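You operate a simulated robot arm through the tools that you are given. There is no shell and no other tool.

You run a simulated two-armed robot. Do the job below in one go: nothing can be reset, and whatever is moved stays where it is left.

Task
Press the patch on to the towel under the black sheet.
Fine: close the press, lock it with the press lever, free and open it once the display says open, before the patch gets a shine mark; put the sheet back; leave the press on and the dials at 170 C and 15 s.

Only the result counts: the job must be done as asked and must still hold three seconds after the hand-in. Knocking over, shifting, dropping, spilling or breaking anything else fails it. Flat cloth is picked up by pressing the open fingertips on it (5 to 10 N) and closing them slowly along it; thin cloth reads only 2 to 8 mm in the jaws.

Robot
Two 7-joint arms with fingered hands on one trunk, on a base that drives. Base frame: it is fixed to the floor where the robot stands at the start and does not move with it; the origin is under the middle of the robot, x ahead of it, y to its left, z up. Readings come in m, rad, newtons and seconds.
The left shoulder is at the start at [0.051, 0.152, 1.147], the right one opposite. With the tool pointing down near the work surface each hand reaches from about 0.42 to 0.8 m from the robot's upright axis, wherever it stands, measured 20 degrees to its own side. Places, roughly: black sheet [-1.75, -2, 0.75]; blue towel [-2, -2.25, 0.75]; green towel [-2, -2.75, 1]; heat dial [-1.9, -2.6, 1]; press lever [-1.8, -2.7, 0.9]; press switch [-2, -2.5, 1]; press top [-2.1, -2.8, 1.2]; purple patch [-2, -2.75, 1]; teal patch [-2, -2, 0.75]; time dial [-1.8, -2.6, 0.8]; yellow patch [-2, -2, 0.75]. Payload 3.8 kg a hand.
The tool frame of a hand sits at the grasp point between the pads (the TCP): z along the fingers, y along the line on which they close. The tips reach 0.03 m beyond it. The gripper opens to 0.104 m. The gripper's body begins 0.035 m behind the TCP. The gripper is a hand of 5 fingers: y runs from the thumb to the fingers, the wrist lies at [-0.015, -0.104, -0.178] in the tool frame.
Orientation is that of the tool frame in the base frame, as a unit quaternion [w, x, y, z]. With the fingers straight down and the wrist toward the robot, the tool's x, y and z point along [0, 1, 0], [1, 0, 0] and [0, 0, -1] of the base frame.

Tools
- The arms move only by the tool nudge_tool. It takes "left_increments", "right_increments" or both (then of equal length, played together; a hand with none holds still); each is a list of rows, each an object of numbers (a shift or turn left out is 0): "tx", "ty", "tz": the shift along the tool's x, y, z in units of 100 mm (1.0 is 100 mm); "ax", "ay", "az": the turn, a rotation vector about the tool's x, y, z in units of 180 degrees (1.0 is 180 degrees). In form: [{"tx": .., "ty": .., "tz": .., "ax": .., "ay": .., "az": ..}, ...]. A call has 1 to 20 rows; each row is the pose to reach, as a shift and turn from the pose commanded when the call began, along the tool's axes at that moment. A call with a number of a shift or a turn outside -1 to 1 is refused whole. A row lasts 0.2 s, in which the tool goes at most 0.05 m and 0.15 rad; a call with a longer step from one row to the next is refused whole. A pose out of reach is approached as far as the arm can. The call stops where the force on the tool passes 60 N (or 10 N more than at its start, if that is more) or the arm is blocked; 0.2 s more then pass. In this call time passes only in rows, and 0.2 s behind the last. The reply holds the time, the measured pose of the TCP, the force on the tool along the base axes, the opening and the grip force, in the units named above and with some noise, with the torque about the TCP (base axes, N m) and any sound that the robot's microphone picked up, and new pictures: "pictures" is both (left out), scene, wrist or none (wrist: the cameras of the hands that moved).
- Cameras (640 x 400 px; columns grow to the right, rows downward): "scene" is now at [0.156, -0.0013, 1.3051]; the picture's right is [-0.03, -1.00, 0.00], its down [-0.52, 0.01, -0.85] and it looks along [0.85, -0.03, -0.52] (base axes); focal length 296 px, centre (320, 200). "left" rides on the left gripper at [-0.08, -0.078, -0.141] in its tool frame; the picture's right is [-0.78, -0.30, 0.56], its down [0.53, -0.78, 0.33] and it looks along [0.33, 0.56, 0.76] (tool axes); focal length 247 px, centre (320, 200). "right" rides on the right gripper at [0.08, -0.078, -0.141] in its tool frame; the picture's right is [-0.78, 0.30, -0.56], its down [-0.53, -0.78, 0.33] and it looks along [-0.33, 0.56, 0.76] (tool axes); focal length 247 px, centre (320, 200). There is no depth. A picture from a camera that has moved, and an enlarged one, comes with that camera's place and axes in the base frame and with its lens.
- raise_lower(by): slides the trunk up (or, below 0, down) by that many m; the arms and the scene camera ride with it, the base frame stays. It gives what a move gives, with no picture.
- steer(legs): drives the robot by 1 to 6 legs, each [ahead, left, turn to the left] in m, m and rad, along the robot's own axes; the way and the turn of a leg run together, so that a leg with both is an arc; at most 1.5 m and 3.142 rad a leg. The arms and the cameras ride along, it lands a little off, and it stops where it bumps. It gives what a move gives, and a new picture of the scene camera.
- set_fingers(index, middle, ring, little, thumb_bend, thumb_turn, hand): sets how far each is bent, from 0 (flat) to 100 (curled in); at 30 the hand is open as for a grip, at 70 the pads meet at the TCP. One left out holds its place. A second passes; each finger stops where it meets its share of the squeeze, and holds until it gets a number again. It is the only way to open and close the hand. It gives what a move gives, with no picture; readings hold the bend of each and the force on index, middle, ring, little, thumb and palm. thumb_turn goes from beside the hand (0) to across from the fingers (100), as for a grip.
- turn_head(pan, tilt): turns the head with the scene camera to pan (to the left, within 1.396 rad either way) and tilt (down, from -0.506 to 1.204), counted from straight ahead of the robot. It gives what a move gives, and a new picture of the scene camera.
- enlarge(camera, box): a new picture of the part [left, top, right, bottom] of that camera's present view, enlarged. No time passes.
- hand_in(): hands the job in; it is judged then, once.

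Places have to be worked out from the pictures, the camera data and where the tool is seen. Open the grippers and draw the arms clear of the work before you hand the job in, unless the task says otherwise.

The tools are called as name(argument=value, ...) on one line, values as JSON. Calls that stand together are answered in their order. nudge_tool: Moves the arms, as the interface text tells. Its arguments: {"type":"object","properties":{"left_increments":{"type":"array","items":{"type":"object","properties":{"tx":{"type":"number"},"ty":{"type":"number"},"tz":{"type":"number"},"ax":{"type":"number"},"ay":{"type":"number"},"az":{"type":"number"}}}},"right_increments":{"type":"array","items":{"type":"object","properties":{"tx":{"type":"number"},"ty":{"type":"number"},"tz":{"type":"number"},"ax":{"type":"number"},"ay":{"type":"number"},"az":{"type":"number"}}}},"pictures":{"type":"string","enum":["both","scene","wrist","none"]}},"required":[]} The other tools are called the same way: raise_lower (by) slides the trunk up or down; set_fingers (index, middle, ring, little, thumb_bend, thumb_turn, hand) moves the fingers one by one; steer (legs) drives the base; turn_head (pan, tilt) turns the head that bears the scene camera; enlarge (camera, box) takes an enlarged picture of a part of a camera's view; hand_in () hands the job in.

At the start:

```text
t: 0.0
left_ee_pos: [0.4734, 0.2178, 1.0601]
left_orientation: [0.0, 0.707, 0.707, 0.0]
left_contact_force: [0.3, -0.4, -0.5]
left_torque: [-0.01, -0.02, -0.01]
left_width: 0.1037
left_finger_force: 0.1
left_shape: jaw
left_bend: [30.0, 30.0, 30.0, 30.0, 30.0, 98.0]
left_finger forces: [0.0, 0.0, 0.0, 0.0, 0.0, 0.0]
right_ee_pos: [0.4445, -0.2225, 1.0367]
right_orientation: [0.001, 0.707, 0.707, 0.001]
right_contact_force: [0.4, 0.4, -0.1]
right_torque: [-0.02, 0.0, -0.02]
right_width: 0.1038
right_finger_force: 0.1
right_shape: jaw
right_bend: [30.0, 30.0, 30.0, 30.0, 30.0, 98.0]
right_finger forces: [0.0, 0.0, 0.0, 0.0, 0.1, 0.0]
trunk travel left (down, up): [-0.225, 0.231]
robot x, y, heading: [0.0026, 0.001, -0.0]
head pan, tilt: [-0.035, 0.407]
```

scene: 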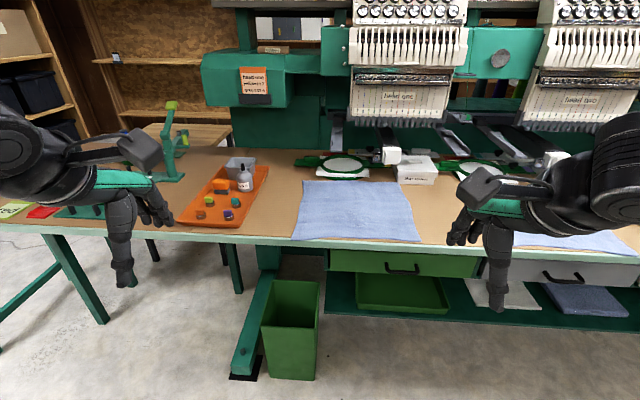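
right: 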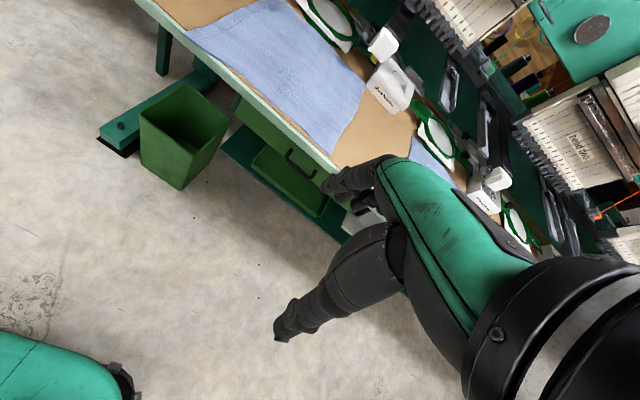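
left: 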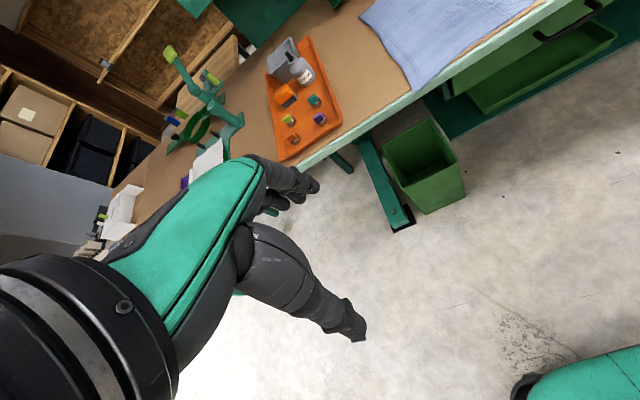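

I see the embroidery table ahead; the press is behind and to the right. First I look to the right with the head before driving.

turn_head(pan=-1.39, tilt=0.3)

```text
t: 1.5
left_ee_pos: [0.4719, 0.2194, 1.0599]
left_orientation: [0.001, 0.707, 0.707, 0.001]
left_contact_force: [0.4, -0.7, -0.2]
left_torque: [-0.02, 0.03, 0.01]
left_width: 0.1034
left_finger_force: 0.1
left_shape: jaw
left_bend: [30.0, 30.0, 30.0, 30.0, 30.0, 98.0]
left_finger forces: [0.0, 0.1, 0.0, 0.0, 0.0, 0.0]
right_ee_pos: [0.4443, -0.222, 1.0369]
right_orientation: [0.001, 0.707, 0.707, 0.0]
right_contact_force: [0.6, -0.8, 0.0]
right_torque: [0.01, 0.0, 0.0]
right_width: 0.104
right_finger_force: 0.0
right_shape: jaw
right_bend: [30.0, 30.0, 30.0, 30.0, 30.0, 98.0]
right_finger forces: [0.0, 0.1, 0.1, 0.1, 0.0, 0.1]
trunk travel left (down, up): [-0.225, 0.231]
robot x, y, heading: [-0.0001, -0.0008, 0.007]
head pan, tilt: [-1.389, 0.3]
camera scene: at [0.0825, -0.0899, 1.3255], right [-0.97, -0.18, 0.14], down [-0.19, 0.29, -0.94], along [0.13, -0.94, -0.32], focal length 296 px, centre (320, 200)
```

scene: 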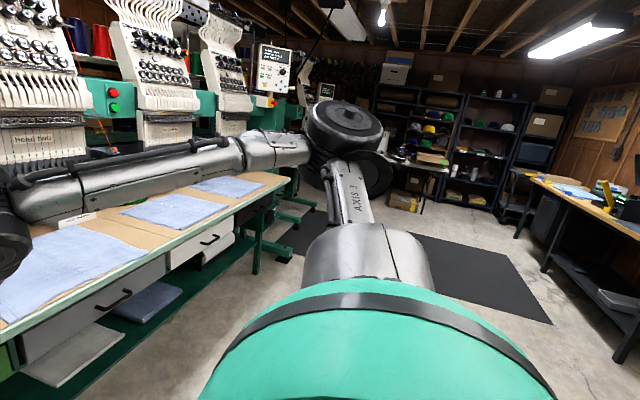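

A workbench shows at the far right (toward -x, -y). I back off a bit and turn right to face -y, then look.

steer(legs=[[-0.3, 0, 0], [0, 0, -1.6]])

turn_head(pan=-0.7, tilt=0.3)

```text
t: 7.4
left_ee_pos: [-0.0951, -0.4806, 1.0602]
left_orientation: [0.0, 1.0, -0.019, 0.0]
left_contact_force: [0.6, -0.5, 0.0]
left_torque: [0.0, -0.01, 0.02]
left_width: 0.1034
left_finger_force: 0.1
left_shape: jaw
left_bend: [30.0, 30.0, 30.0, 30.0, 30.0, 98.0]
left_finger forces: [0.0, 0.0, 0.0, 0.0, 0.0, 0.0]
right_ee_pos: [-0.5335, -0.4368, 1.0362]
right_orientation: [0.0, 1.0, -0.02, 0.0]
right_contact_force: [-0.3, 0.8, 0.5]
right_torque: [0.03, -0.02, 0.02]
right_width: 0.1038
right_finger_force: 0.1
right_shape: jaw
right_bend: [30.0, 30.0, 30.0, 30.0, 30.0, 98.0]
right_finger forces: [0.0, 0.0, 0.0, 0.0, 0.0, 0.0]
trunk travel left (down, up): [-0.225, 0.231]
robot x, y, heading: [-0.2972, -0.0024, -1.612]
head pan, tilt: [-1.389, 0.3]
camera scene: at [-0.3897, -0.0772, 1.3256], right [-0.14, 0.98, 0.14], down [0.3, 0.18, -0.94], along [-0.94, -0.09, -0.32], focal length 296 px, centre (320, 200)
```

scene: 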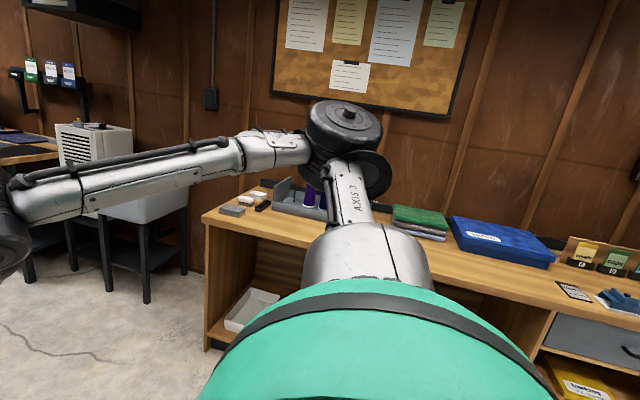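

```text
t: 8.5
left_ee_pos: [-0.0946, -0.4806, 1.0596]
left_orientation: [0.0, 1.0, -0.02, -0.001]
left_contact_force: [-0.2, 0.3, -0.6]
left_torque: [-0.04, -0.02, 0.02]
left_width: 0.1036
left_finger_force: 0.0
left_shape: jaw
left_bend: [30.0, 30.0, 30.0, 30.0, 30.0, 98.0]
left_finger forces: [0.0, 0.0, 0.0, 0.0, 0.0, 0.1]
right_ee_pos: [-0.5338, -0.4347, 1.036]
right_orientation: [0.0, 1.0, -0.021, 0.0]
right_contact_force: [-0.5, 0.9, -0.4]
right_torque: [-0.03, 0.02, -0.03]
right_width: 0.1037
right_finger_force: 0.1
right_shape: jaw
right_bend: [30.0, 30.0, 30.0, 30.0, 30.0, 98.0]
right_finger forces: [0.0, 0.1, 0.0, 0.0, 0.0, 0.0]
trunk travel left (down, up): [-0.225, 0.231]
robot x, y, heading: [-0.2935, -0.0028, -1.61]
head pan, tilt: [-0.7, 0.3]
camera scene: at [-0.3602, -0.1324, 1.3179], right [-0.74, 0.67, 0.09], down [0.2, 0.35, -0.91], along [-0.64, -0.66, -0.4], focal length 296 px, centre (320, 200)
```

scene: 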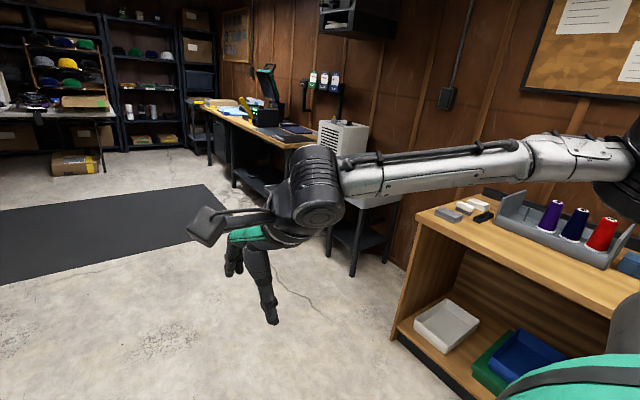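

The bench with the press is along the wall at x≈-2. I drive ahead along -y, then turn to face the bench.

steer(legs=[[1.2, -0.15, 0], [1.1, -0.15, 0], [0, 0, -1.53]])

turn_head(pan=0, tilt=0.4)

```text
t: 23.5
left_ee_pos: [-1.0957, -2.5216, 1.0613]
left_orientation: [-0.001, 0.729, -0.684, 0.001]
left_contact_force: [-0.1, -0.3, 0.2]
left_torque: [-0.01, -0.01, 0.0]
left_width: 0.1039
left_finger_force: 0.0
left_shape: jaw
left_bend: [30.0, 30.0, 30.0, 30.0, 30.0, 98.0]
left_finger forces: [0.0, 0.0, 0.0, 0.1, 0.0, 0.0]
right_ee_pos: [-1.0937, -2.08, 1.038]
right_orientation: [0.001, 0.728, -0.686, 0.0]
right_contact_force: [-0.5, 0.3, 0.9]
right_torque: [0.0, 0.01, 0.0]
right_width: 0.1036
right_finger_force: 0.1
right_shape: jaw
right_bend: [30.0, 30.0, 30.0, 30.0, 30.0, 98.0]
right_finger forces: [0.0, 0.1, 0.0, 0.0, 0.0, 0.0]
trunk travel left (down, up): [-0.225, 0.231]
robot x, y, heading: [-0.635, -2.2799, -3.088]
head pan, tilt: [-0.7, 0.3]
camera scene: at [-0.7749, -2.2152, 1.3186], right [0.59, 0.8, 0.08], down [0.37, -0.17, -0.91], along [-0.72, 0.57, -0.4], focal length 296 px, centre (320, 200)
```

scene: 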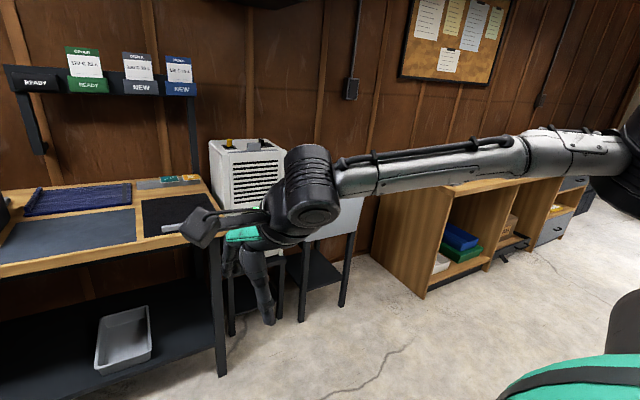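

```text
t: 24.6
left_ee_pos: [-1.0974, -2.5263, 1.0603]
left_orientation: [-0.002, 0.728, -0.685, -0.001]
left_contact_force: [-0.4, -0.1, -0.9]
left_torque: [-0.01, -0.02, 0.02]
left_width: 0.1038
left_finger_force: 0.0
left_shape: jaw
left_bend: [30.0, 30.0, 30.0, 30.0, 30.0, 98.0]
left_finger forces: [0.1, 0.1, 0.0, 0.0, 0.0, 0.0]
right_ee_pos: [-1.0951, -2.0837, 1.0368]
right_orientation: [-0.003, 0.728, -0.686, -0.001]
right_contact_force: [-0.4, 0.0, 0.2]
right_torque: [-0.02, -0.02, 0.0]
right_width: 0.1035
right_finger_force: 0.1
right_shape: jaw
right_bend: [30.0, 30.0, 30.0, 30.0, 30.0, 98.0]
right_finger forces: [0.1, 0.1, 0.0, 0.1, 0.0, 0.1]
trunk travel left (down, up): [-0.225, 0.231]
robot x, y, heading: [-0.637, -2.274, -3.081]
head pan, tilt: [0.0, 0.4]
camera scene: at [-0.791, -2.2763, 1.3069], right [-0.06, 1.0, -0.01], down [0.51, 0.03, -0.86], along [-0.86, -0.05, -0.51], focal length 296 px, centre (320, 200)
```

scene: 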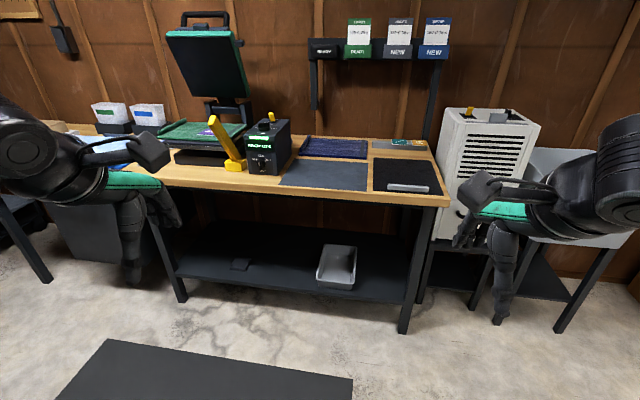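

Now I can see the press with the green towel, the yellow lever, the display box, the blue towel, and the black sheet at the right end of the bench. I enlarge these.

enlarge(camera="scene", box=[150, 90, 310, 190])

enlarge(camera="scene", box=[270, 110, 460, 220])

enlarge(camera="scene", box=[290, 0, 470, 80])

```text
4.00 times, centred on (230, 140) of scene
camera zoom: at [-0.791, -2.2763, 1.3069], right [-0.06, 1.0, -0.01], down [0.51, 0.03, -0.86], along [-0.86, -0.05, -0.51], focal length 1184 px, centre (680, 440)
```

zoom: 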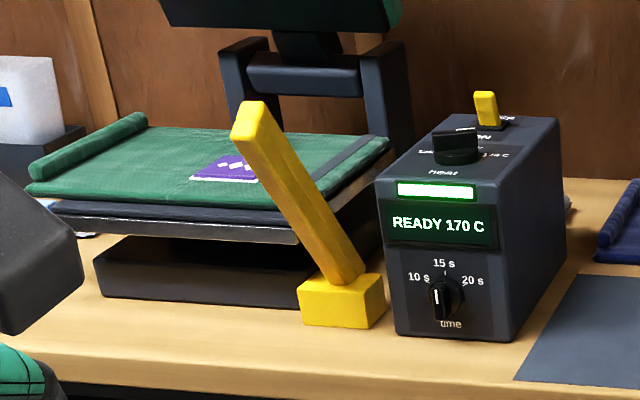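

```text
3.37 times, centred on (365, 165) of scene
camera zoom: at [-0.791, -2.2763, 1.3069], right [-0.06, 1.0, -0.01], down [0.51, 0.03, -0.86], along [-0.86, -0.05, -0.51], focal length 998 px, centre (168, 318)
```

zoom: 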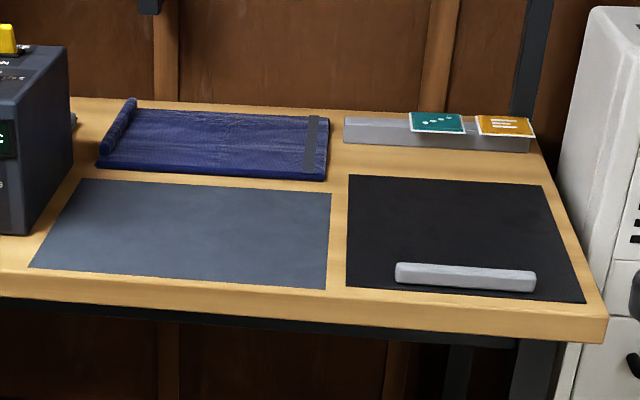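

```text
3.56 times, centred on (380, 40) of scene
camera zoom: at [-0.791, -2.2763, 1.3069], right [-0.06, 1.0, -0.01], down [0.51, 0.03, -0.86], along [-0.86, -0.05, -0.51], focal length 1053 px, centre (107, 769)
```

zoom: 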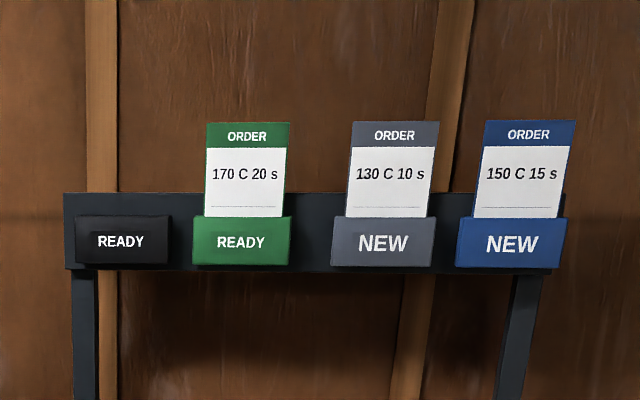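

The dial readings need a closer look and I need better localisation. I drive closer (about 0.4 m) with a small heading correction.

steer(legs=[[0.4, 0, -0.06]])

turn_head(pan=0.0, tilt=0.6)

```text
t: 27.1
left_ee_pos: [-1.5062, -2.5188, 1.0594]
left_orientation: [-0.002, 0.712, -0.702, 0.0]
left_contact_force: [0.5, 0.6, -0.5]
left_torque: [0.02, 0.03, -0.03]
left_width: 0.1039
left_finger_force: 0.1
left_shape: jaw
left_bend: [30.0, 30.0, 30.0, 30.0, 30.0, 98.0]
left_finger forces: [0.0, 0.1, 0.1, 0.0, 0.0, 0.0]
right_ee_pos: [-1.4828, -2.0776, 1.0359]
right_orientation: [-0.003, 0.712, -0.702, 0.0]
right_contact_force: [0.2, 0.4, -0.5]
right_torque: [0.0, 0.0, -0.02]
right_width: 0.1038
right_finger_force: 0.0
right_shape: jaw
right_bend: [30.0, 30.0, 30.0, 30.0, 30.0, 98.0]
right_finger forces: [0.0, 0.1, 0.0, 0.1, 0.0, 0.0]
trunk travel left (down, up): [-0.225, 0.231]
robot x, y, heading: [-1.0333, -2.2909, -3.129]
head pan, tilt: [0.0, 0.4]
camera scene: at [-1.1941, -2.284, 1.3066], right [-0.01, 1.0, -0.01], down [0.52, 0.0, -0.86], along [-0.86, -0.01, -0.52], focal length 296 px, centre (320, 200)
```

scene: 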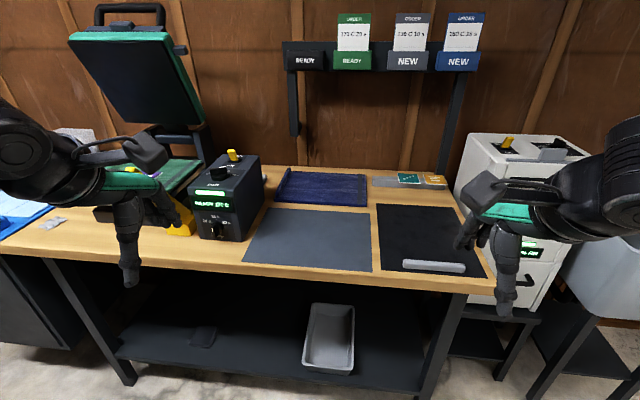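

```text
t: 27.8
left_ee_pos: [-1.5038, -2.5237, 1.06]
left_orientation: [-0.003, 0.712, -0.702, -0.002]
left_contact_force: [0.0, 0.1, 0.4]
left_torque: [0.02, 0.0, -0.01]
left_width: 0.1037
left_finger_force: 0.0
left_shape: jaw
left_bend: [30.0, 30.0, 30.0, 30.0, 30.0, 98.0]
left_finger forces: [0.1, 0.0, 0.0, 0.0, 0.1, 0.1]
right_ee_pos: [-1.4811, -2.0823, 1.0385]
right_orientation: [-0.003, 0.712, -0.702, -0.003]
right_contact_force: [-1.2, 0.8, -0.4]
right_torque: [0.0, 0.02, 0.0]
right_width: 0.1037
right_finger_force: 0.2
right_shape: jaw
right_bend: [30.0, 30.0, 30.0, 30.0, 30.0, 98.0]
right_finger forces: [0.0, 0.0, 0.0, 0.0, 0.0, 0.1]
trunk travel left (down, up): [-0.225, 0.231]
robot x, y, heading: [-1.0314, -2.2909, -3.128]
head pan, tilt: [0.0, 0.6]
camera scene: at [-1.1879, -2.284, 1.2891], right [-0.01, 1.0, -0.01], down [0.68, 0.01, -0.74], along [-0.74, -0.01, -0.68], focal length 296 px, centre (320, 200)
```

scene: 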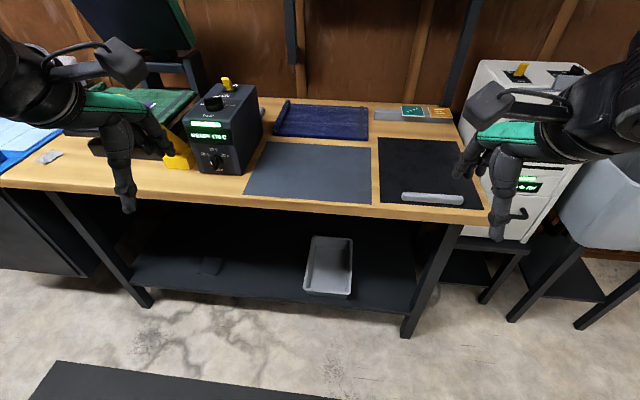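

Bench top comes out at z≈0.78 with its front edge at x≈-1.70. I zoom on the sheet with its bar and on the press box/lever.

enlarge(camera="scene", box=[370, 130, 490, 215])

enlarge(camera="scene", box=[150, 65, 270, 180])

enlarge(camera="right", box=[0, 0, 640, 400])

enlarge(camera="left", box=[0, 0, 640, 400])

```text
4.71 times, centred on (430, 172) of scene
camera zoom: at [-1.1879, -2.284, 1.2891], right [-0.01, 1.0, -0.01], down [0.68, 0.01, -0.74], along [-0.74, -0.01, -0.68], focal length 1394 px, centre (-198, 329)
```

zoom: 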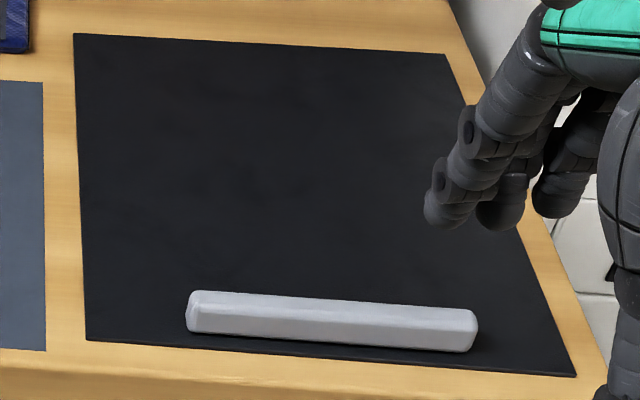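

```text
3.48 times, centred on (210, 122) of scene
camera zoom: at [-1.1879, -2.284, 1.2891], right [-0.01, 1.0, -0.01], down [0.68, 0.01, -0.74], along [-0.74, -0.01, -0.68], focal length 1030 px, centre (703, 470)
```

zoom: 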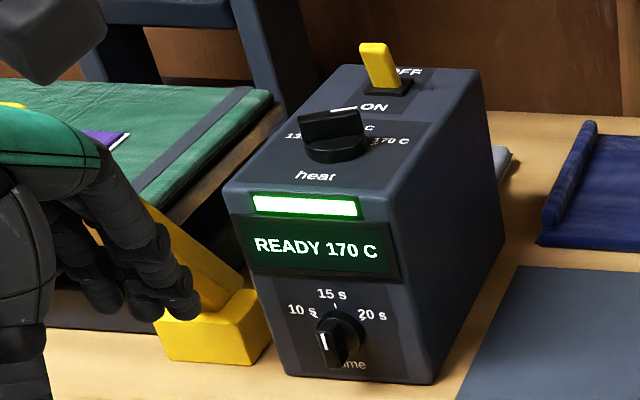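

```text
1.00 times, centred on (320, 200) of right (not enlarged: the box is as wide or as high as the picture)
camera zoom: at [-1.4027, -2.1622, 1.1787], right [-0.31, 0.77, 0.56], down [0.77, 0.55, -0.33], along [-0.56, 0.33, -0.76], focal length 247 px, centre (320, 200)
```

zoom: 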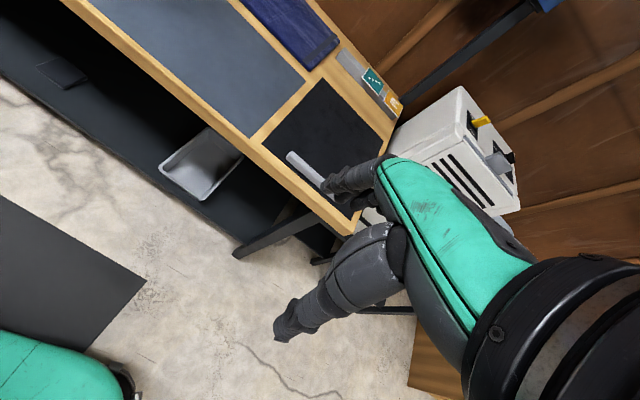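

```text
1.00 times, centred on (320, 200) of left (not enlarged: the box is as wide or as high as the picture)
camera zoom: at [-1.4286, -2.4437, 1.2007], right [0.29, 0.78, -0.55], down [0.78, -0.52, -0.34], along [-0.55, -0.34, -0.76], focal length 247 px, centre (320, 200)
```

zoom: 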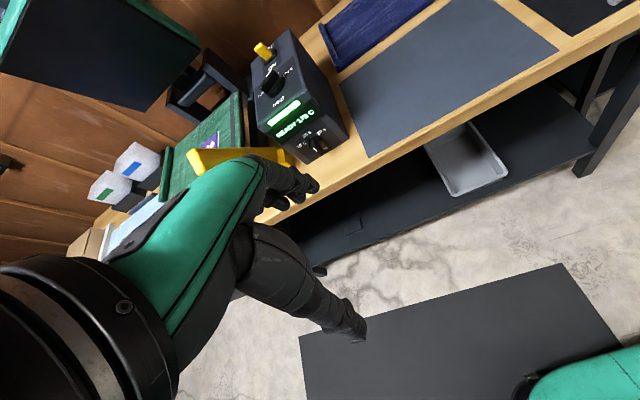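

The knob pointers aren't readable yet. I shift 0.3 m to the left to stand before the press box and look down at it from nearer.

steer(legs=[[0.1, 0.3, 0]])

enlarge(camera="scene", box=[240, 60, 400, 180])

enlarge(camera="right", box=[0, 0, 640, 400])

enlarge(camera="left", box=[0, 0, 640, 400])

```text
t: 29.9
left_ee_pos: [-1.598, -2.8262, 1.0599]
left_orientation: [-0.003, 0.715, -0.699, -0.004]
left_contact_force: [-0.2, -0.3, -0.3]
left_torque: [-0.01, -0.04, 0.02]
left_width: 0.1035
left_finger_force: 0.1
left_shape: jaw
left_bend: [30.0, 30.0, 30.0, 30.0, 30.0, 98.0]
left_finger forces: [0.0, 0.0, 0.0, 0.0, 0.0, 0.0]
right_ee_pos: [-1.5803, -2.3862, 1.0396]
right_orientation: [-0.003, 0.714, -0.7, -0.003]
right_contact_force: [0.1, -0.2, -0.8]
right_torque: [0.01, -0.01, -0.02]
right_width: 0.1036
right_finger_force: 0.1
right_shape: jaw
right_bend: [30.0, 30.0, 30.0, 30.0, 30.0, 98.0]
right_finger forces: [0.0, 0.0, 0.0, 0.0, 0.0, 0.1]
trunk travel left (down, up): [-0.225, 0.231]
robot x, y, heading: [-1.1327, -2.5903, -3.118]
head pan, tilt: [0.0, 0.6]
camera scene: at [-1.281, -2.591, 1.2903], right [-0.02, 1.0, 0.0], down [0.68, 0.01, -0.74], along [-0.74, -0.02, -0.68], focal length 296 px, centre (320, 200)
```

scene: 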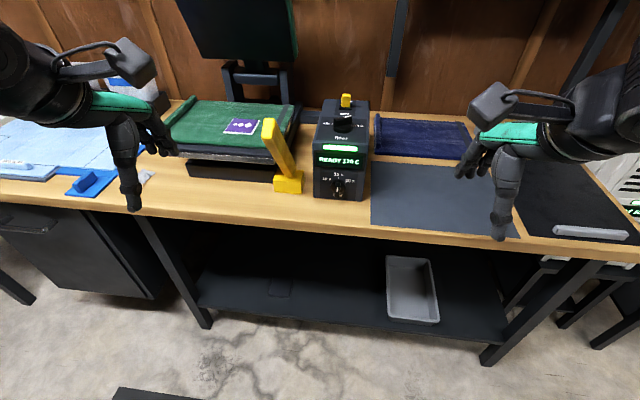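

```text
3.33 times, centred on (320, 120) of scene
camera zoom: at [-1.281, -2.591, 1.2903], right [-0.02, 1.0, 0.0], down [0.68, 0.01, -0.74], along [-0.74, -0.02, -0.68], focal length 987 px, centre (320, 467)
```

zoom: 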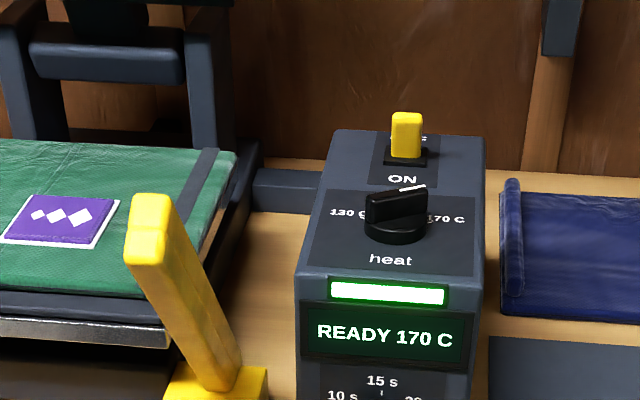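

```text
1.00 times, centred on (320, 200) of right (not enlarged: the box is as wide or as high as the picture)
camera zoom: at [-1.5003, -2.4654, 1.1794], right [-0.31, 0.76, 0.56], down [0.76, 0.55, -0.33], along [-0.56, 0.33, -0.76], focal length 247 px, centre (320, 200)
```

zoom: 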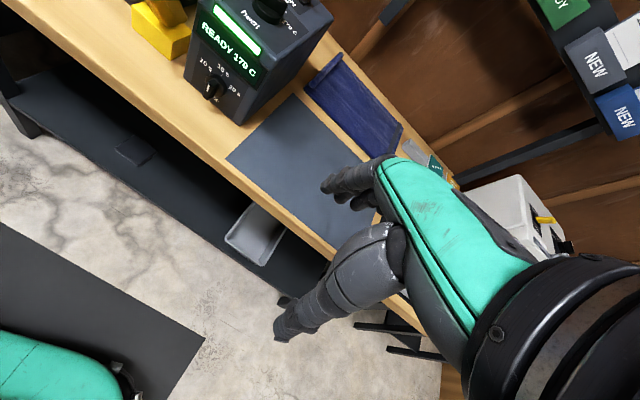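

```text
1.00 times, centred on (320, 200) of left (not enlarged: the box is as wide or as high as the picture)
camera zoom: at [-1.5235, -2.7471, 1.201], right [0.28, 0.79, -0.55], down [0.79, -0.51, -0.34], along [-0.55, -0.34, -0.76], focal length 247 px, centre (320, 200)
```

zoom: 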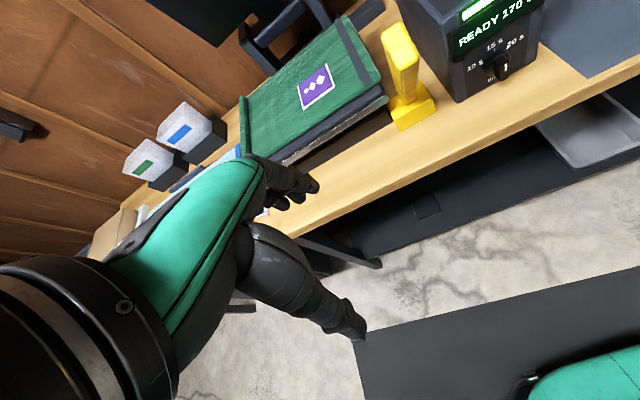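

Heat dial points to 170 C (white mark toward "170 C"). Now the time dial.

enlarge(camera="scene", box=[310, 155, 374, 205])

enlarge(camera="right", box=[180, 30, 280, 120])

enlarge(camera="left", box=[440, 10, 560, 100])

enlarge(camera="left", box=[230, 10, 450, 180])

```text
8.00 times, centred on (342, 180) of scene
camera zoom: at [-1.281, -2.591, 1.2903], right [-0.02, 1.0, 0.0], down [0.68, 0.01, -0.74], along [-0.74, -0.02, -0.68], focal length 2369 px, centre (144, 360)
```

zoom: 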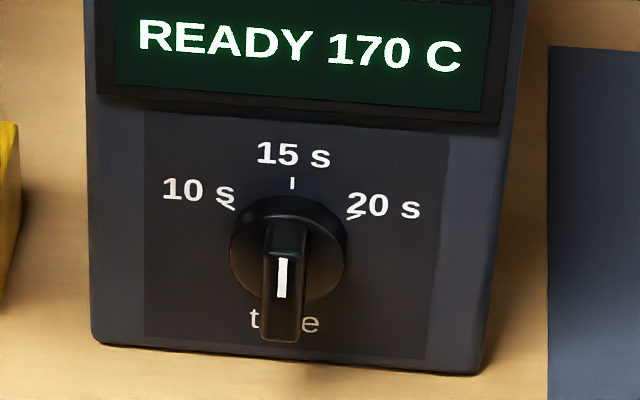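

```text
4.44 times, centred on (230, 75) of right
camera zoom: at [-1.5003, -2.4654, 1.1794], right [-0.31, 0.76, 0.56], down [0.76, 0.55, -0.33], along [-0.56, 0.33, -0.76], focal length 1098 px, centre (720, 756)
```

zoom: 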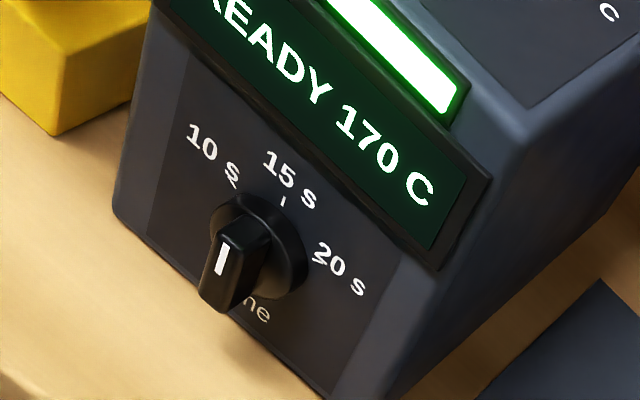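

```text
4.44 times, centred on (500, 55) of left
camera zoom: at [-1.5235, -2.7471, 1.201], right [0.28, 0.79, -0.55], down [0.79, -0.51, -0.34], along [-0.55, -0.34, -0.76], focal length 1098 px, centre (-480, 844)
```

zoom: 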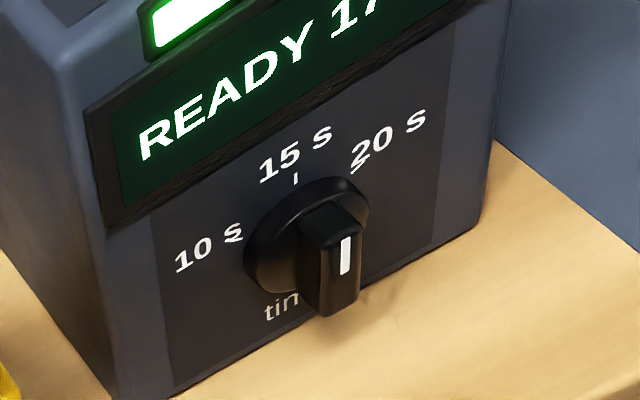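

```text
2.35 times, centred on (340, 95) of left
camera zoom: at [-1.5235, -2.7471, 1.201], right [0.28, 0.79, -0.55], down [0.79, -0.51, -0.34], along [-0.55, -0.34, -0.76], focal length 581 px, centre (273, 447)
```

zoom: 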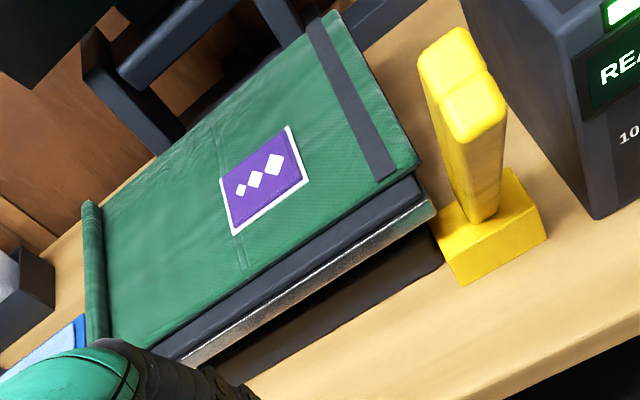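

The dials are already at 170 C and 15 s (fin vertical, white mark up), so they only need to stay untouched. From triangulation: patch ≈(-1.955,-2.804,0.92), lever tip ≈(-1.754,-2.692,1.03), open press handle ≈(-2.195,-2.83,1.35), sheet bar ≈(-1.735,-2.013,0.79). I drive to the sheet for a right-hand pick.

steer(legs=[[0.08, -0.38, -0.024]])

turn_head(pan=-0.35, tilt=0.75)

enlarge(camera="right", box=[0, 0, 640, 400])

```text
t: 32.4
left_ee_pos: [-1.6881, -2.4174, 1.0597]
left_orientation: [0.002, -0.703, 0.712, 0.003]
left_contact_force: [-0.5, -0.5, 0.1]
left_torque: [-0.01, 0.0, 0.01]
left_width: 0.1035
left_finger_force: 0.1
left_shape: jaw
left_bend: [30.0, 30.0, 30.0, 30.0, 30.0, 98.0]
left_finger forces: [0.0, 0.0, 0.0, 0.1, 0.0, 0.0]
right_ee_pos: [-1.6532, -1.9775, 1.0392]
right_orientation: [0.001, -0.703, 0.711, 0.003]
right_contact_force: [-1.0, 0.2, -0.7]
right_torque: [-0.01, -0.01, -0.03]
right_width: 0.1036
right_finger_force: 0.0
right_shape: jaw
right_bend: [30.0, 30.0, 30.0, 30.0, 30.0, 98.0]
right_finger forces: [0.0, 0.1, 0.0, 0.0, 0.1, 0.0]
trunk travel left (down, up): [-0.225, 0.231]
robot x, y, heading: [-1.2136, -2.1985, 3.128]
head pan, tilt: [0.0, 0.6]
camera scene: at [-1.3588, -2.1861, 1.2895], right [0.01, 1.0, -0.01], down [0.67, -0.01, -0.74], along [-0.74, 0.0, -0.67], focal length 296 px, centre (320, 200)
```

scene: 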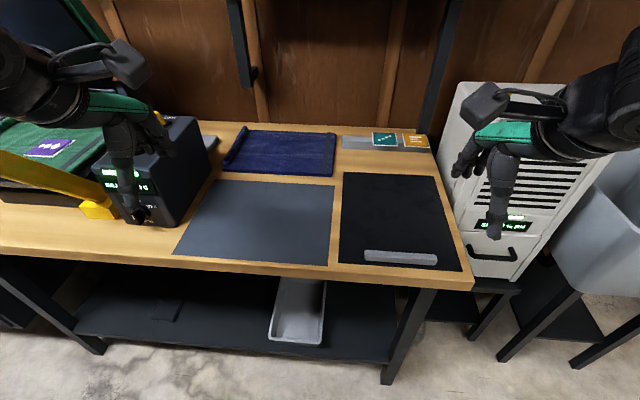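

```text
t: 33.2
left_ee_pos: [-1.6897, -2.4224, 1.0565]
left_orientation: [0.004, -0.703, 0.711, 0.004]
left_contact_force: [-0.2, -0.5, 0.3]
left_torque: [0.0, 0.01, -0.06]
left_width: 0.104
left_finger_force: 0.0
left_shape: jaw
left_bend: [30.0, 30.0, 30.0, 30.0, 30.0, 97.0]
left_finger forces: [0.0, 0.0, 0.0, 0.0, 0.0, 0.1]
right_ee_pos: [-1.6533, -1.9807, 1.0378]
right_orientation: [0.004, -0.703, 0.711, 0.005]
right_contact_force: [0.2, 0.0, -0.1]
right_torque: [0.02, 0.02, 0.0]
right_width: 0.1037
right_finger_force: 0.1
right_shape: jaw
right_bend: [30.0, 30.0, 30.0, 30.0, 30.0, 98.0]
right_finger forces: [0.0, 0.0, 0.0, 0.1, 0.0, 0.0]
trunk travel left (down, up): [-0.225, 0.231]
robot x, y, heading: [-1.2171, -2.1996, 3.132]
head pan, tilt: [-0.351, 0.75]
camera scene: at [-1.3471, -2.1585, 1.2779], right [0.35, 0.94, 0.04], down [0.73, -0.25, -0.63], along [-0.58, 0.25, -0.77], focal length 296 px, centre (320, 200)
```

scene: 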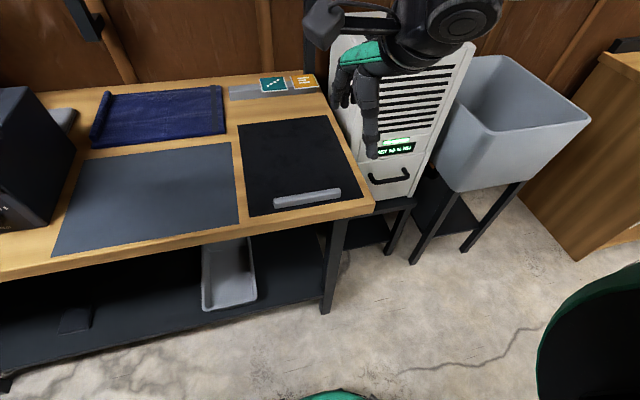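

```text
1.00 times, centred on (320, 200) of right (not enlarged: the box is as wide or as high as the picture)
camera zoom: at [-1.5787, -2.0643, 1.1782], right [-0.29, 0.77, 0.57], down [0.78, 0.53, -0.33], along [-0.55, 0.35, -0.76], focal length 247 px, centre (320, 200)
```

zoom: 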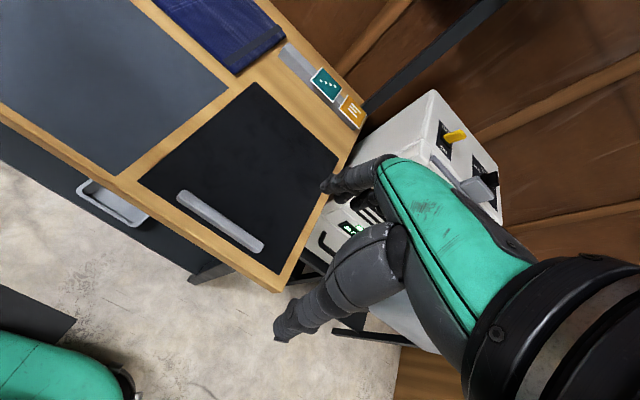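

Both cameras see the sheet and bar; I enlarge them for exact triangulation of bar and sheet corners.

enlarge(camera="scene", box=[225, 105, 385, 225])

enlarge(camera="right", box=[120, 80, 360, 300])

```text
3.33 times, centred on (305, 165) of scene
camera zoom: at [-1.3471, -2.1585, 1.2779], right [0.35, 0.94, 0.04], down [0.73, -0.25, -0.63], along [-0.58, 0.25, -0.77], focal length 987 px, centre (370, 317)
```

zoom: 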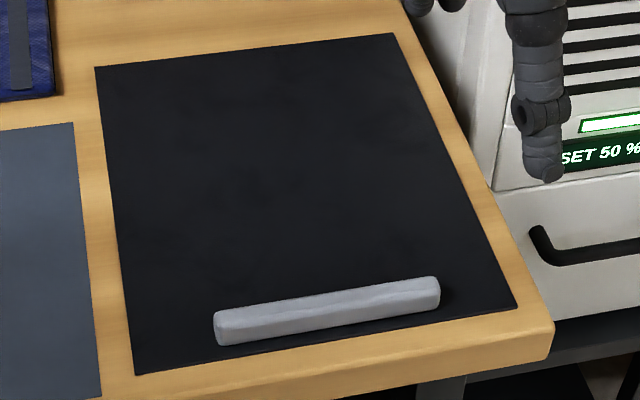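

```text
1.82 times, centred on (240, 190) of right
camera zoom: at [-1.5787, -2.0643, 1.1782], right [-0.29, 0.77, 0.57], down [0.78, 0.53, -0.33], along [-0.55, 0.35, -0.76], focal length 449 px, centre (466, 218)
```

zoom: 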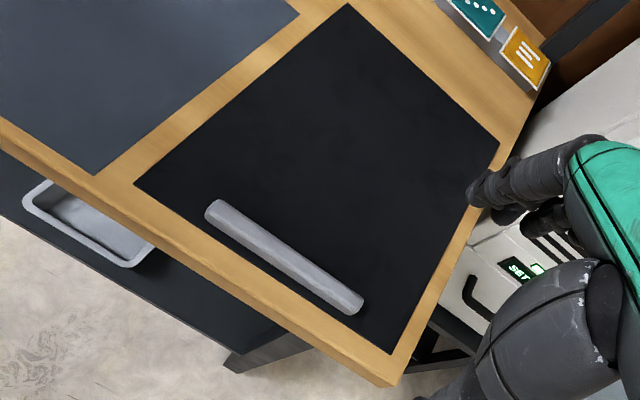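

The bench turns out to be rotated about 5–6° (its front edge runs along (0.1,0.995)), so the robot should face heading ≈3.04. I turn slightly right to align with it.

steer(legs=[[0.0, 0.0, -0.09]])

enlarge(camera="right", box=[100, 80, 360, 300])

```text
t: 34.1
left_ee_pos: [-1.7083, -2.3785, 1.0577]
left_orientation: [0.004, -0.671, 0.742, 0.004]
left_contact_force: [-0.5, 0.0, -0.5]
left_torque: [-0.01, 0.0, 0.04]
left_width: 0.1035
left_finger_force: 0.0
left_shape: jaw
left_bend: [30.0, 30.0, 30.0, 30.0, 30.0, 97.0]
left_finger forces: [0.0, 0.0, 0.0, 0.0, 0.0, 0.0]
right_ee_pos: [-1.6343, -1.9431, 1.039]
right_orientation: [0.004, -0.671, 0.742, 0.004]
right_contact_force: [0.3, 0.2, 0.6]
right_torque: [0.03, -0.01, 0.01]
right_width: 0.1037
right_finger_force: 0.0
right_shape: jaw
right_bend: [30.0, 30.0, 30.0, 30.0, 30.0, 98.0]
right_finger forces: [0.0, 0.0, 0.0, 0.0, 0.1, 0.0]
trunk travel left (down, up): [-0.225, 0.231]
robot x, y, heading: [-1.2128, -2.1947, 3.043]
head pan, tilt: [-0.351, 0.75]
camera scene: at [-1.3438, -2.146, 1.2779], right [0.43, 0.9, 0.04], down [0.71, -0.31, -0.63], along [-0.56, 0.31, -0.77], focal length 296 px, centre (320, 200)
```

scene: 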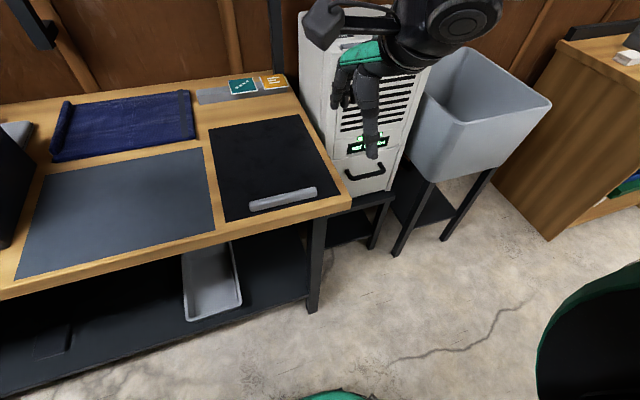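

```text
1.82 times, centred on (230, 190) of right
camera zoom: at [-1.5653, -2.0316, 1.1784], right [-0.22, 0.79, 0.57], down [0.83, 0.46, -0.33], along [-0.52, 0.4, -0.76], focal length 449 px, centre (484, 218)
```

zoom: 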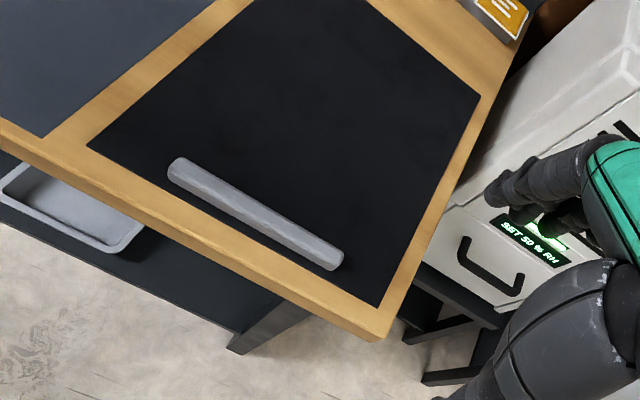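

The right hand is aligned with the bar direction now. I move the right TCP to above the bar at z≈0.95 (tx +0.0955, ty +0.0715, tz +0.09).

nudge_tool(right_increments=[{"tx": 0.24, "ty": 0.18, "tz": 0.0}, {"tx": 0.48, "ty": 0.36, "tz": 0.1}, {"tx": 0.72, "ty": 0.54, "tz": 0.4}, {"tx": 0.955, "ty": 0.715, "tz": 0.7}, {"tx": 0.955, "ty": 0.715, "tz": 0.9}], pictures="both")

```text
t: 35.4
left_ee_pos: [-1.7085, -2.3811, 1.0558]
left_orientation: [0.007, -0.671, 0.741, 0.004]
left_contact_force: [0.2, 0.5, -0.8]
left_torque: [-0.01, 0.0, -0.04]
left_width: 0.104
left_finger_force: 0.0
left_shape: jaw
left_bend: [30.0, 30.0, 30.0, 30.0, 30.0, 97.0]
left_finger forces: [0.0, 0.0, 0.0, 0.1, 0.0, 0.1]
right_ee_pos: [-1.716, -2.0322, 0.9462]
right_orientation: [0.007, -0.671, 0.742, 0.005]
right_contact_force: [-0.7, 1.3, -0.4]
right_torque: [-0.02, -0.01, -0.02]
right_width: 0.1036
right_finger_force: 0.1
right_shape: jaw
right_bend: [30.0, 30.0, 30.0, 30.0, 30.0, 98.0]
right_finger forces: [0.0, 0.1, 0.1, 0.0, 0.1, 0.0]
trunk travel left (down, up): [-0.225, 0.231]
robot x, y, heading: [-1.2149, -2.1972, 3.044]
head pan, tilt: [-0.351, 0.75]
camera scene: at [-1.3434, -2.1444, 1.2779], right [0.43, 0.9, 0.04], down [0.71, -0.31, -0.63], along [-0.56, 0.3, -0.77], focal length 296 px, centre (320, 200)
camera right: at [-1.6487, -2.1222, 1.0852], right [-0.22, 0.79, 0.57], down [0.83, 0.46, -0.32], along [-0.52, 0.4, -0.76], focal length 247 px, centre (320, 200)
```

scene: 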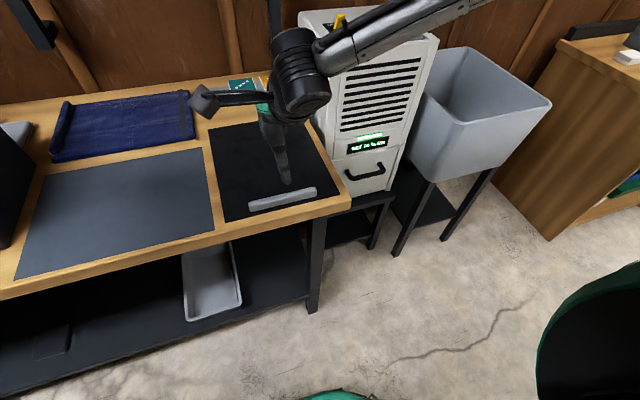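
right: 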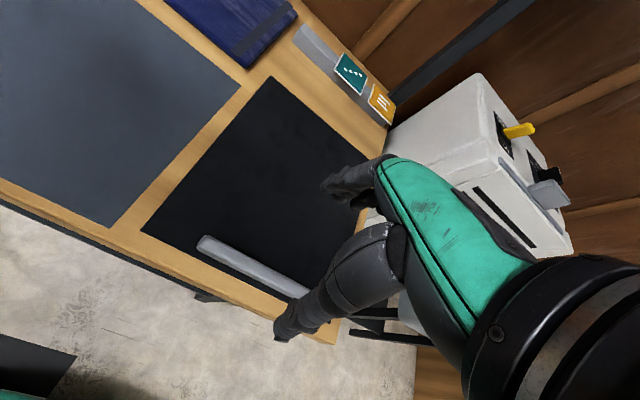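

The TCP projects onto the bar's line (≈(256,266) in the wrist image), so it is centred over the bar. I narrow the opening a bit and descend to z≈0.86.

set_fingers(hand="right", index=42, middle=42, ring=42, little=42, thumb_bend=42)

nudge_tool(right_increments=[{"tz": 0.3}, {"tz": 0.6}, {"tz": 0.86}], pictures="both")

```text
t: 36.4
left_ee_pos: [-1.7094, -2.3819, 1.0558]
left_orientation: [0.006, -0.672, 0.741, 0.004]
left_contact_force: [0.1, -0.6, -0.9]
left_torque: [0.04, 0.03, 0.01]
left_width: 0.104
left_finger_force: 0.0
left_shape: jaw
left_bend: [30.0, 30.0, 30.0, 30.0, 30.0, 97.0]
left_finger forces: [0.0, 0.0, 0.1, 0.0, 0.0, 0.1]
right_ee_pos: [-1.718, -2.0337, 0.9465]
right_orientation: [0.007, -0.671, 0.742, 0.005]
right_contact_force: [-0.5, 0.0, -0.8]
right_torque: [0.02, 0.03, -0.03]
right_width: 0.0734
right_finger_force: 0.1
right_shape: fingers
right_bend: [42.0, 42.0, 42.0, 42.0, 42.0, 98.0]
right_finger forces: [0.0, 0.0, 0.0, 0.1, 0.1, 0.1]
trunk travel left (down, up): [-0.225, 0.231]
robot x, y, heading: [-1.2152, -2.1971, 3.044]
head pan, tilt: [-0.351, 0.75]
```

```text
t: 37.1
left_ee_pos: [-1.7097, -2.3823, 1.0555]
left_orientation: [0.006, -0.672, 0.741, 0.005]
left_contact_force: [1.0, -0.5, 0.4]
left_torque: [0.02, 0.03, 0.02]
left_width: 0.1038
left_finger_force: 0.1
left_shape: jaw
left_bend: [30.0, 30.0, 30.0, 30.0, 30.0, 97.0]
left_finger forces: [0.0, 0.1, 0.0, 0.1, 0.0, 0.1]
right_ee_pos: [-1.7145, -2.0287, 0.8575]
right_orientation: [0.006, -0.67, 0.742, 0.005]
right_contact_force: [-0.8, -0.6, 0.3]
right_torque: [-0.03, 0.02, -0.02]
right_width: 0.0734
right_finger_force: 0.1
right_shape: fingers
right_bend: [42.0, 42.0, 42.0, 42.0, 42.0, 98.0]
right_finger forces: [0.0, 0.0, 0.0, 0.1, 0.1, 0.1]
trunk travel left (down, up): [-0.225, 0.231]
robot x, y, heading: [-1.2115, -2.1932, 3.04]
head pan, tilt: [-0.351, 0.75]
camera scene: at [-1.3441, -2.145, 1.2778], right [0.43, 0.9, 0.04], down [0.71, -0.31, -0.63], along [-0.56, 0.3, -0.77], focal length 296 px, centre (320, 200)
camera right: at [-1.6461, -2.1182, 0.9978], right [-0.22, 0.79, 0.57], down [0.83, 0.46, -0.32], along [-0.52, 0.4, -0.76], focal length 247 px, centre (320, 200)
```

scene: 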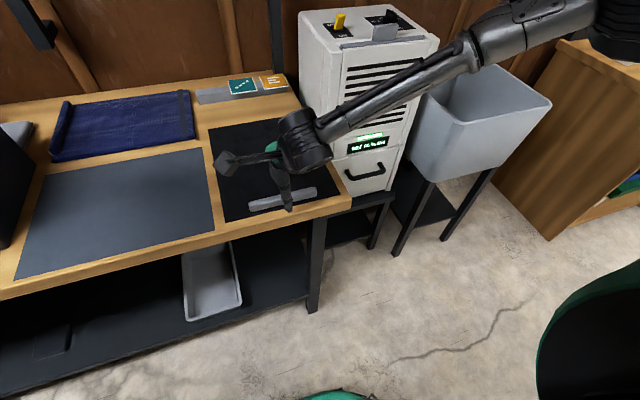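
right: 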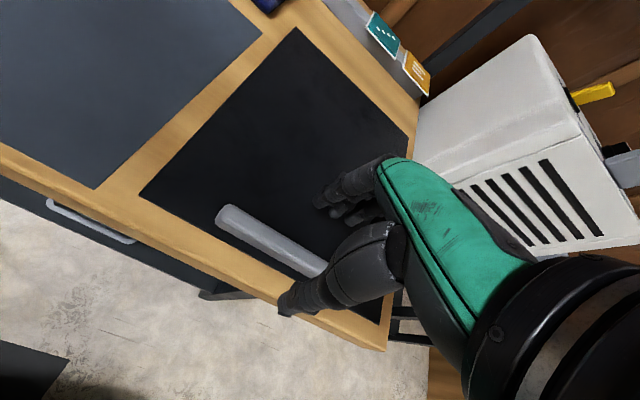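

The bar line passes exactly under the TCP. I descend slowly to TCP z≈0.822, so tips are just above the sheet.

nudge_tool(right_increments=[{"tz": 0.15}, {"tz": 0.25}, {"tz": 0.34}], pictures="both")

enlarge(camera="scene", box=[220, 130, 360, 230])

```text
t: 38.0
left_ee_pos: [-1.7064, -2.3825, 1.0596]
left_orientation: [0.005, -0.671, 0.742, 0.007]
left_contact_force: [-0.2, 0.7, 0.6]
left_torque: [-0.01, -0.02, -0.01]
left_width: 0.1039
left_finger_force: 0.0
left_shape: jaw
left_bend: [30.0, 30.0, 30.0, 30.0, 30.0, 97.0]
left_finger forces: [0.0, 0.0, 0.1, 0.0, 0.0, 0.1]
right_ee_pos: [-1.7143, -2.031, 0.8335]
right_orientation: [0.001, -0.67, 0.742, 0.011]
right_contact_force: [0.4, 2.8, 30.3]
right_torque: [0.44, 1.36, -0.12]
right_width: 0.074
right_finger_force: 15.7
right_shape: fingers
right_bend: [41.0, 38.0, 42.0, 42.0, 42.0, 98.0]
right_finger forces: [2.1, 28.1, 0.1, 0.2, 0.0, 0.0]
trunk travel left (down, up): [-0.225, 0.231]
robot x, y, heading: [-1.2092, -2.1944, 3.042]
head pan, tilt: [-0.351, 0.75]
camera scene: at [-1.339, -2.1459, 1.2791], right [0.43, 0.9, 0.04], down [0.7, -0.31, -0.64], along [-0.56, 0.31, -0.77], focal length 296 px, centre (320, 200)
camera right: at [-1.6451, -2.1204, 0.9722], right [-0.21, 0.79, 0.57], down [0.82, 0.46, -0.33], along [-0.53, 0.4, -0.75], focal length 247 px, centre (320, 200)
```

scene: 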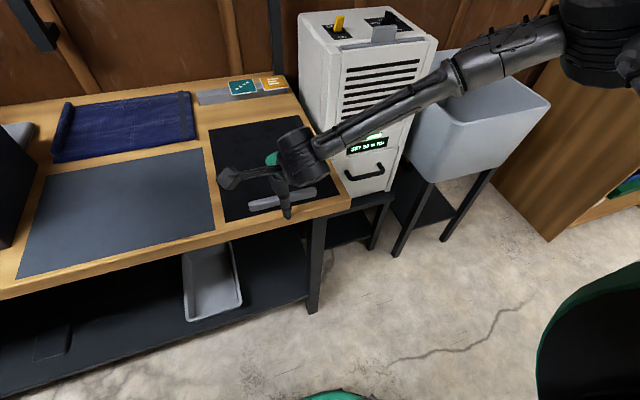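
right: 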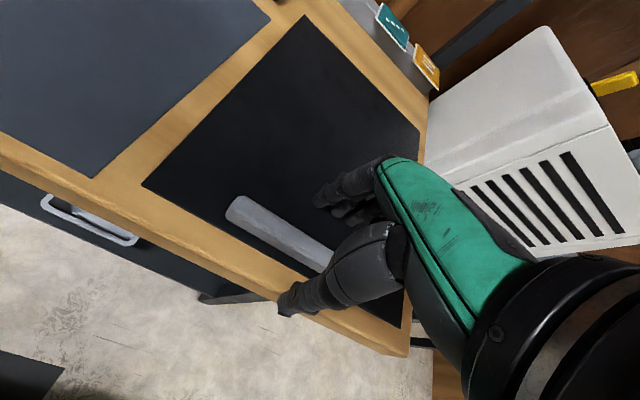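

```text
4.00 times, centred on (290, 180) of scene
camera zoom: at [-1.339, -2.1459, 1.2791], right [0.43, 0.9, 0.04], down [0.7, -0.31, -0.64], along [-0.56, 0.31, -0.77], focal length 1184 px, centre (440, 280)
```

zoom: 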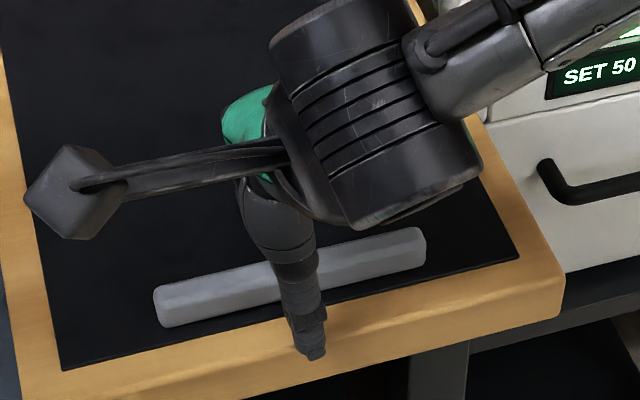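

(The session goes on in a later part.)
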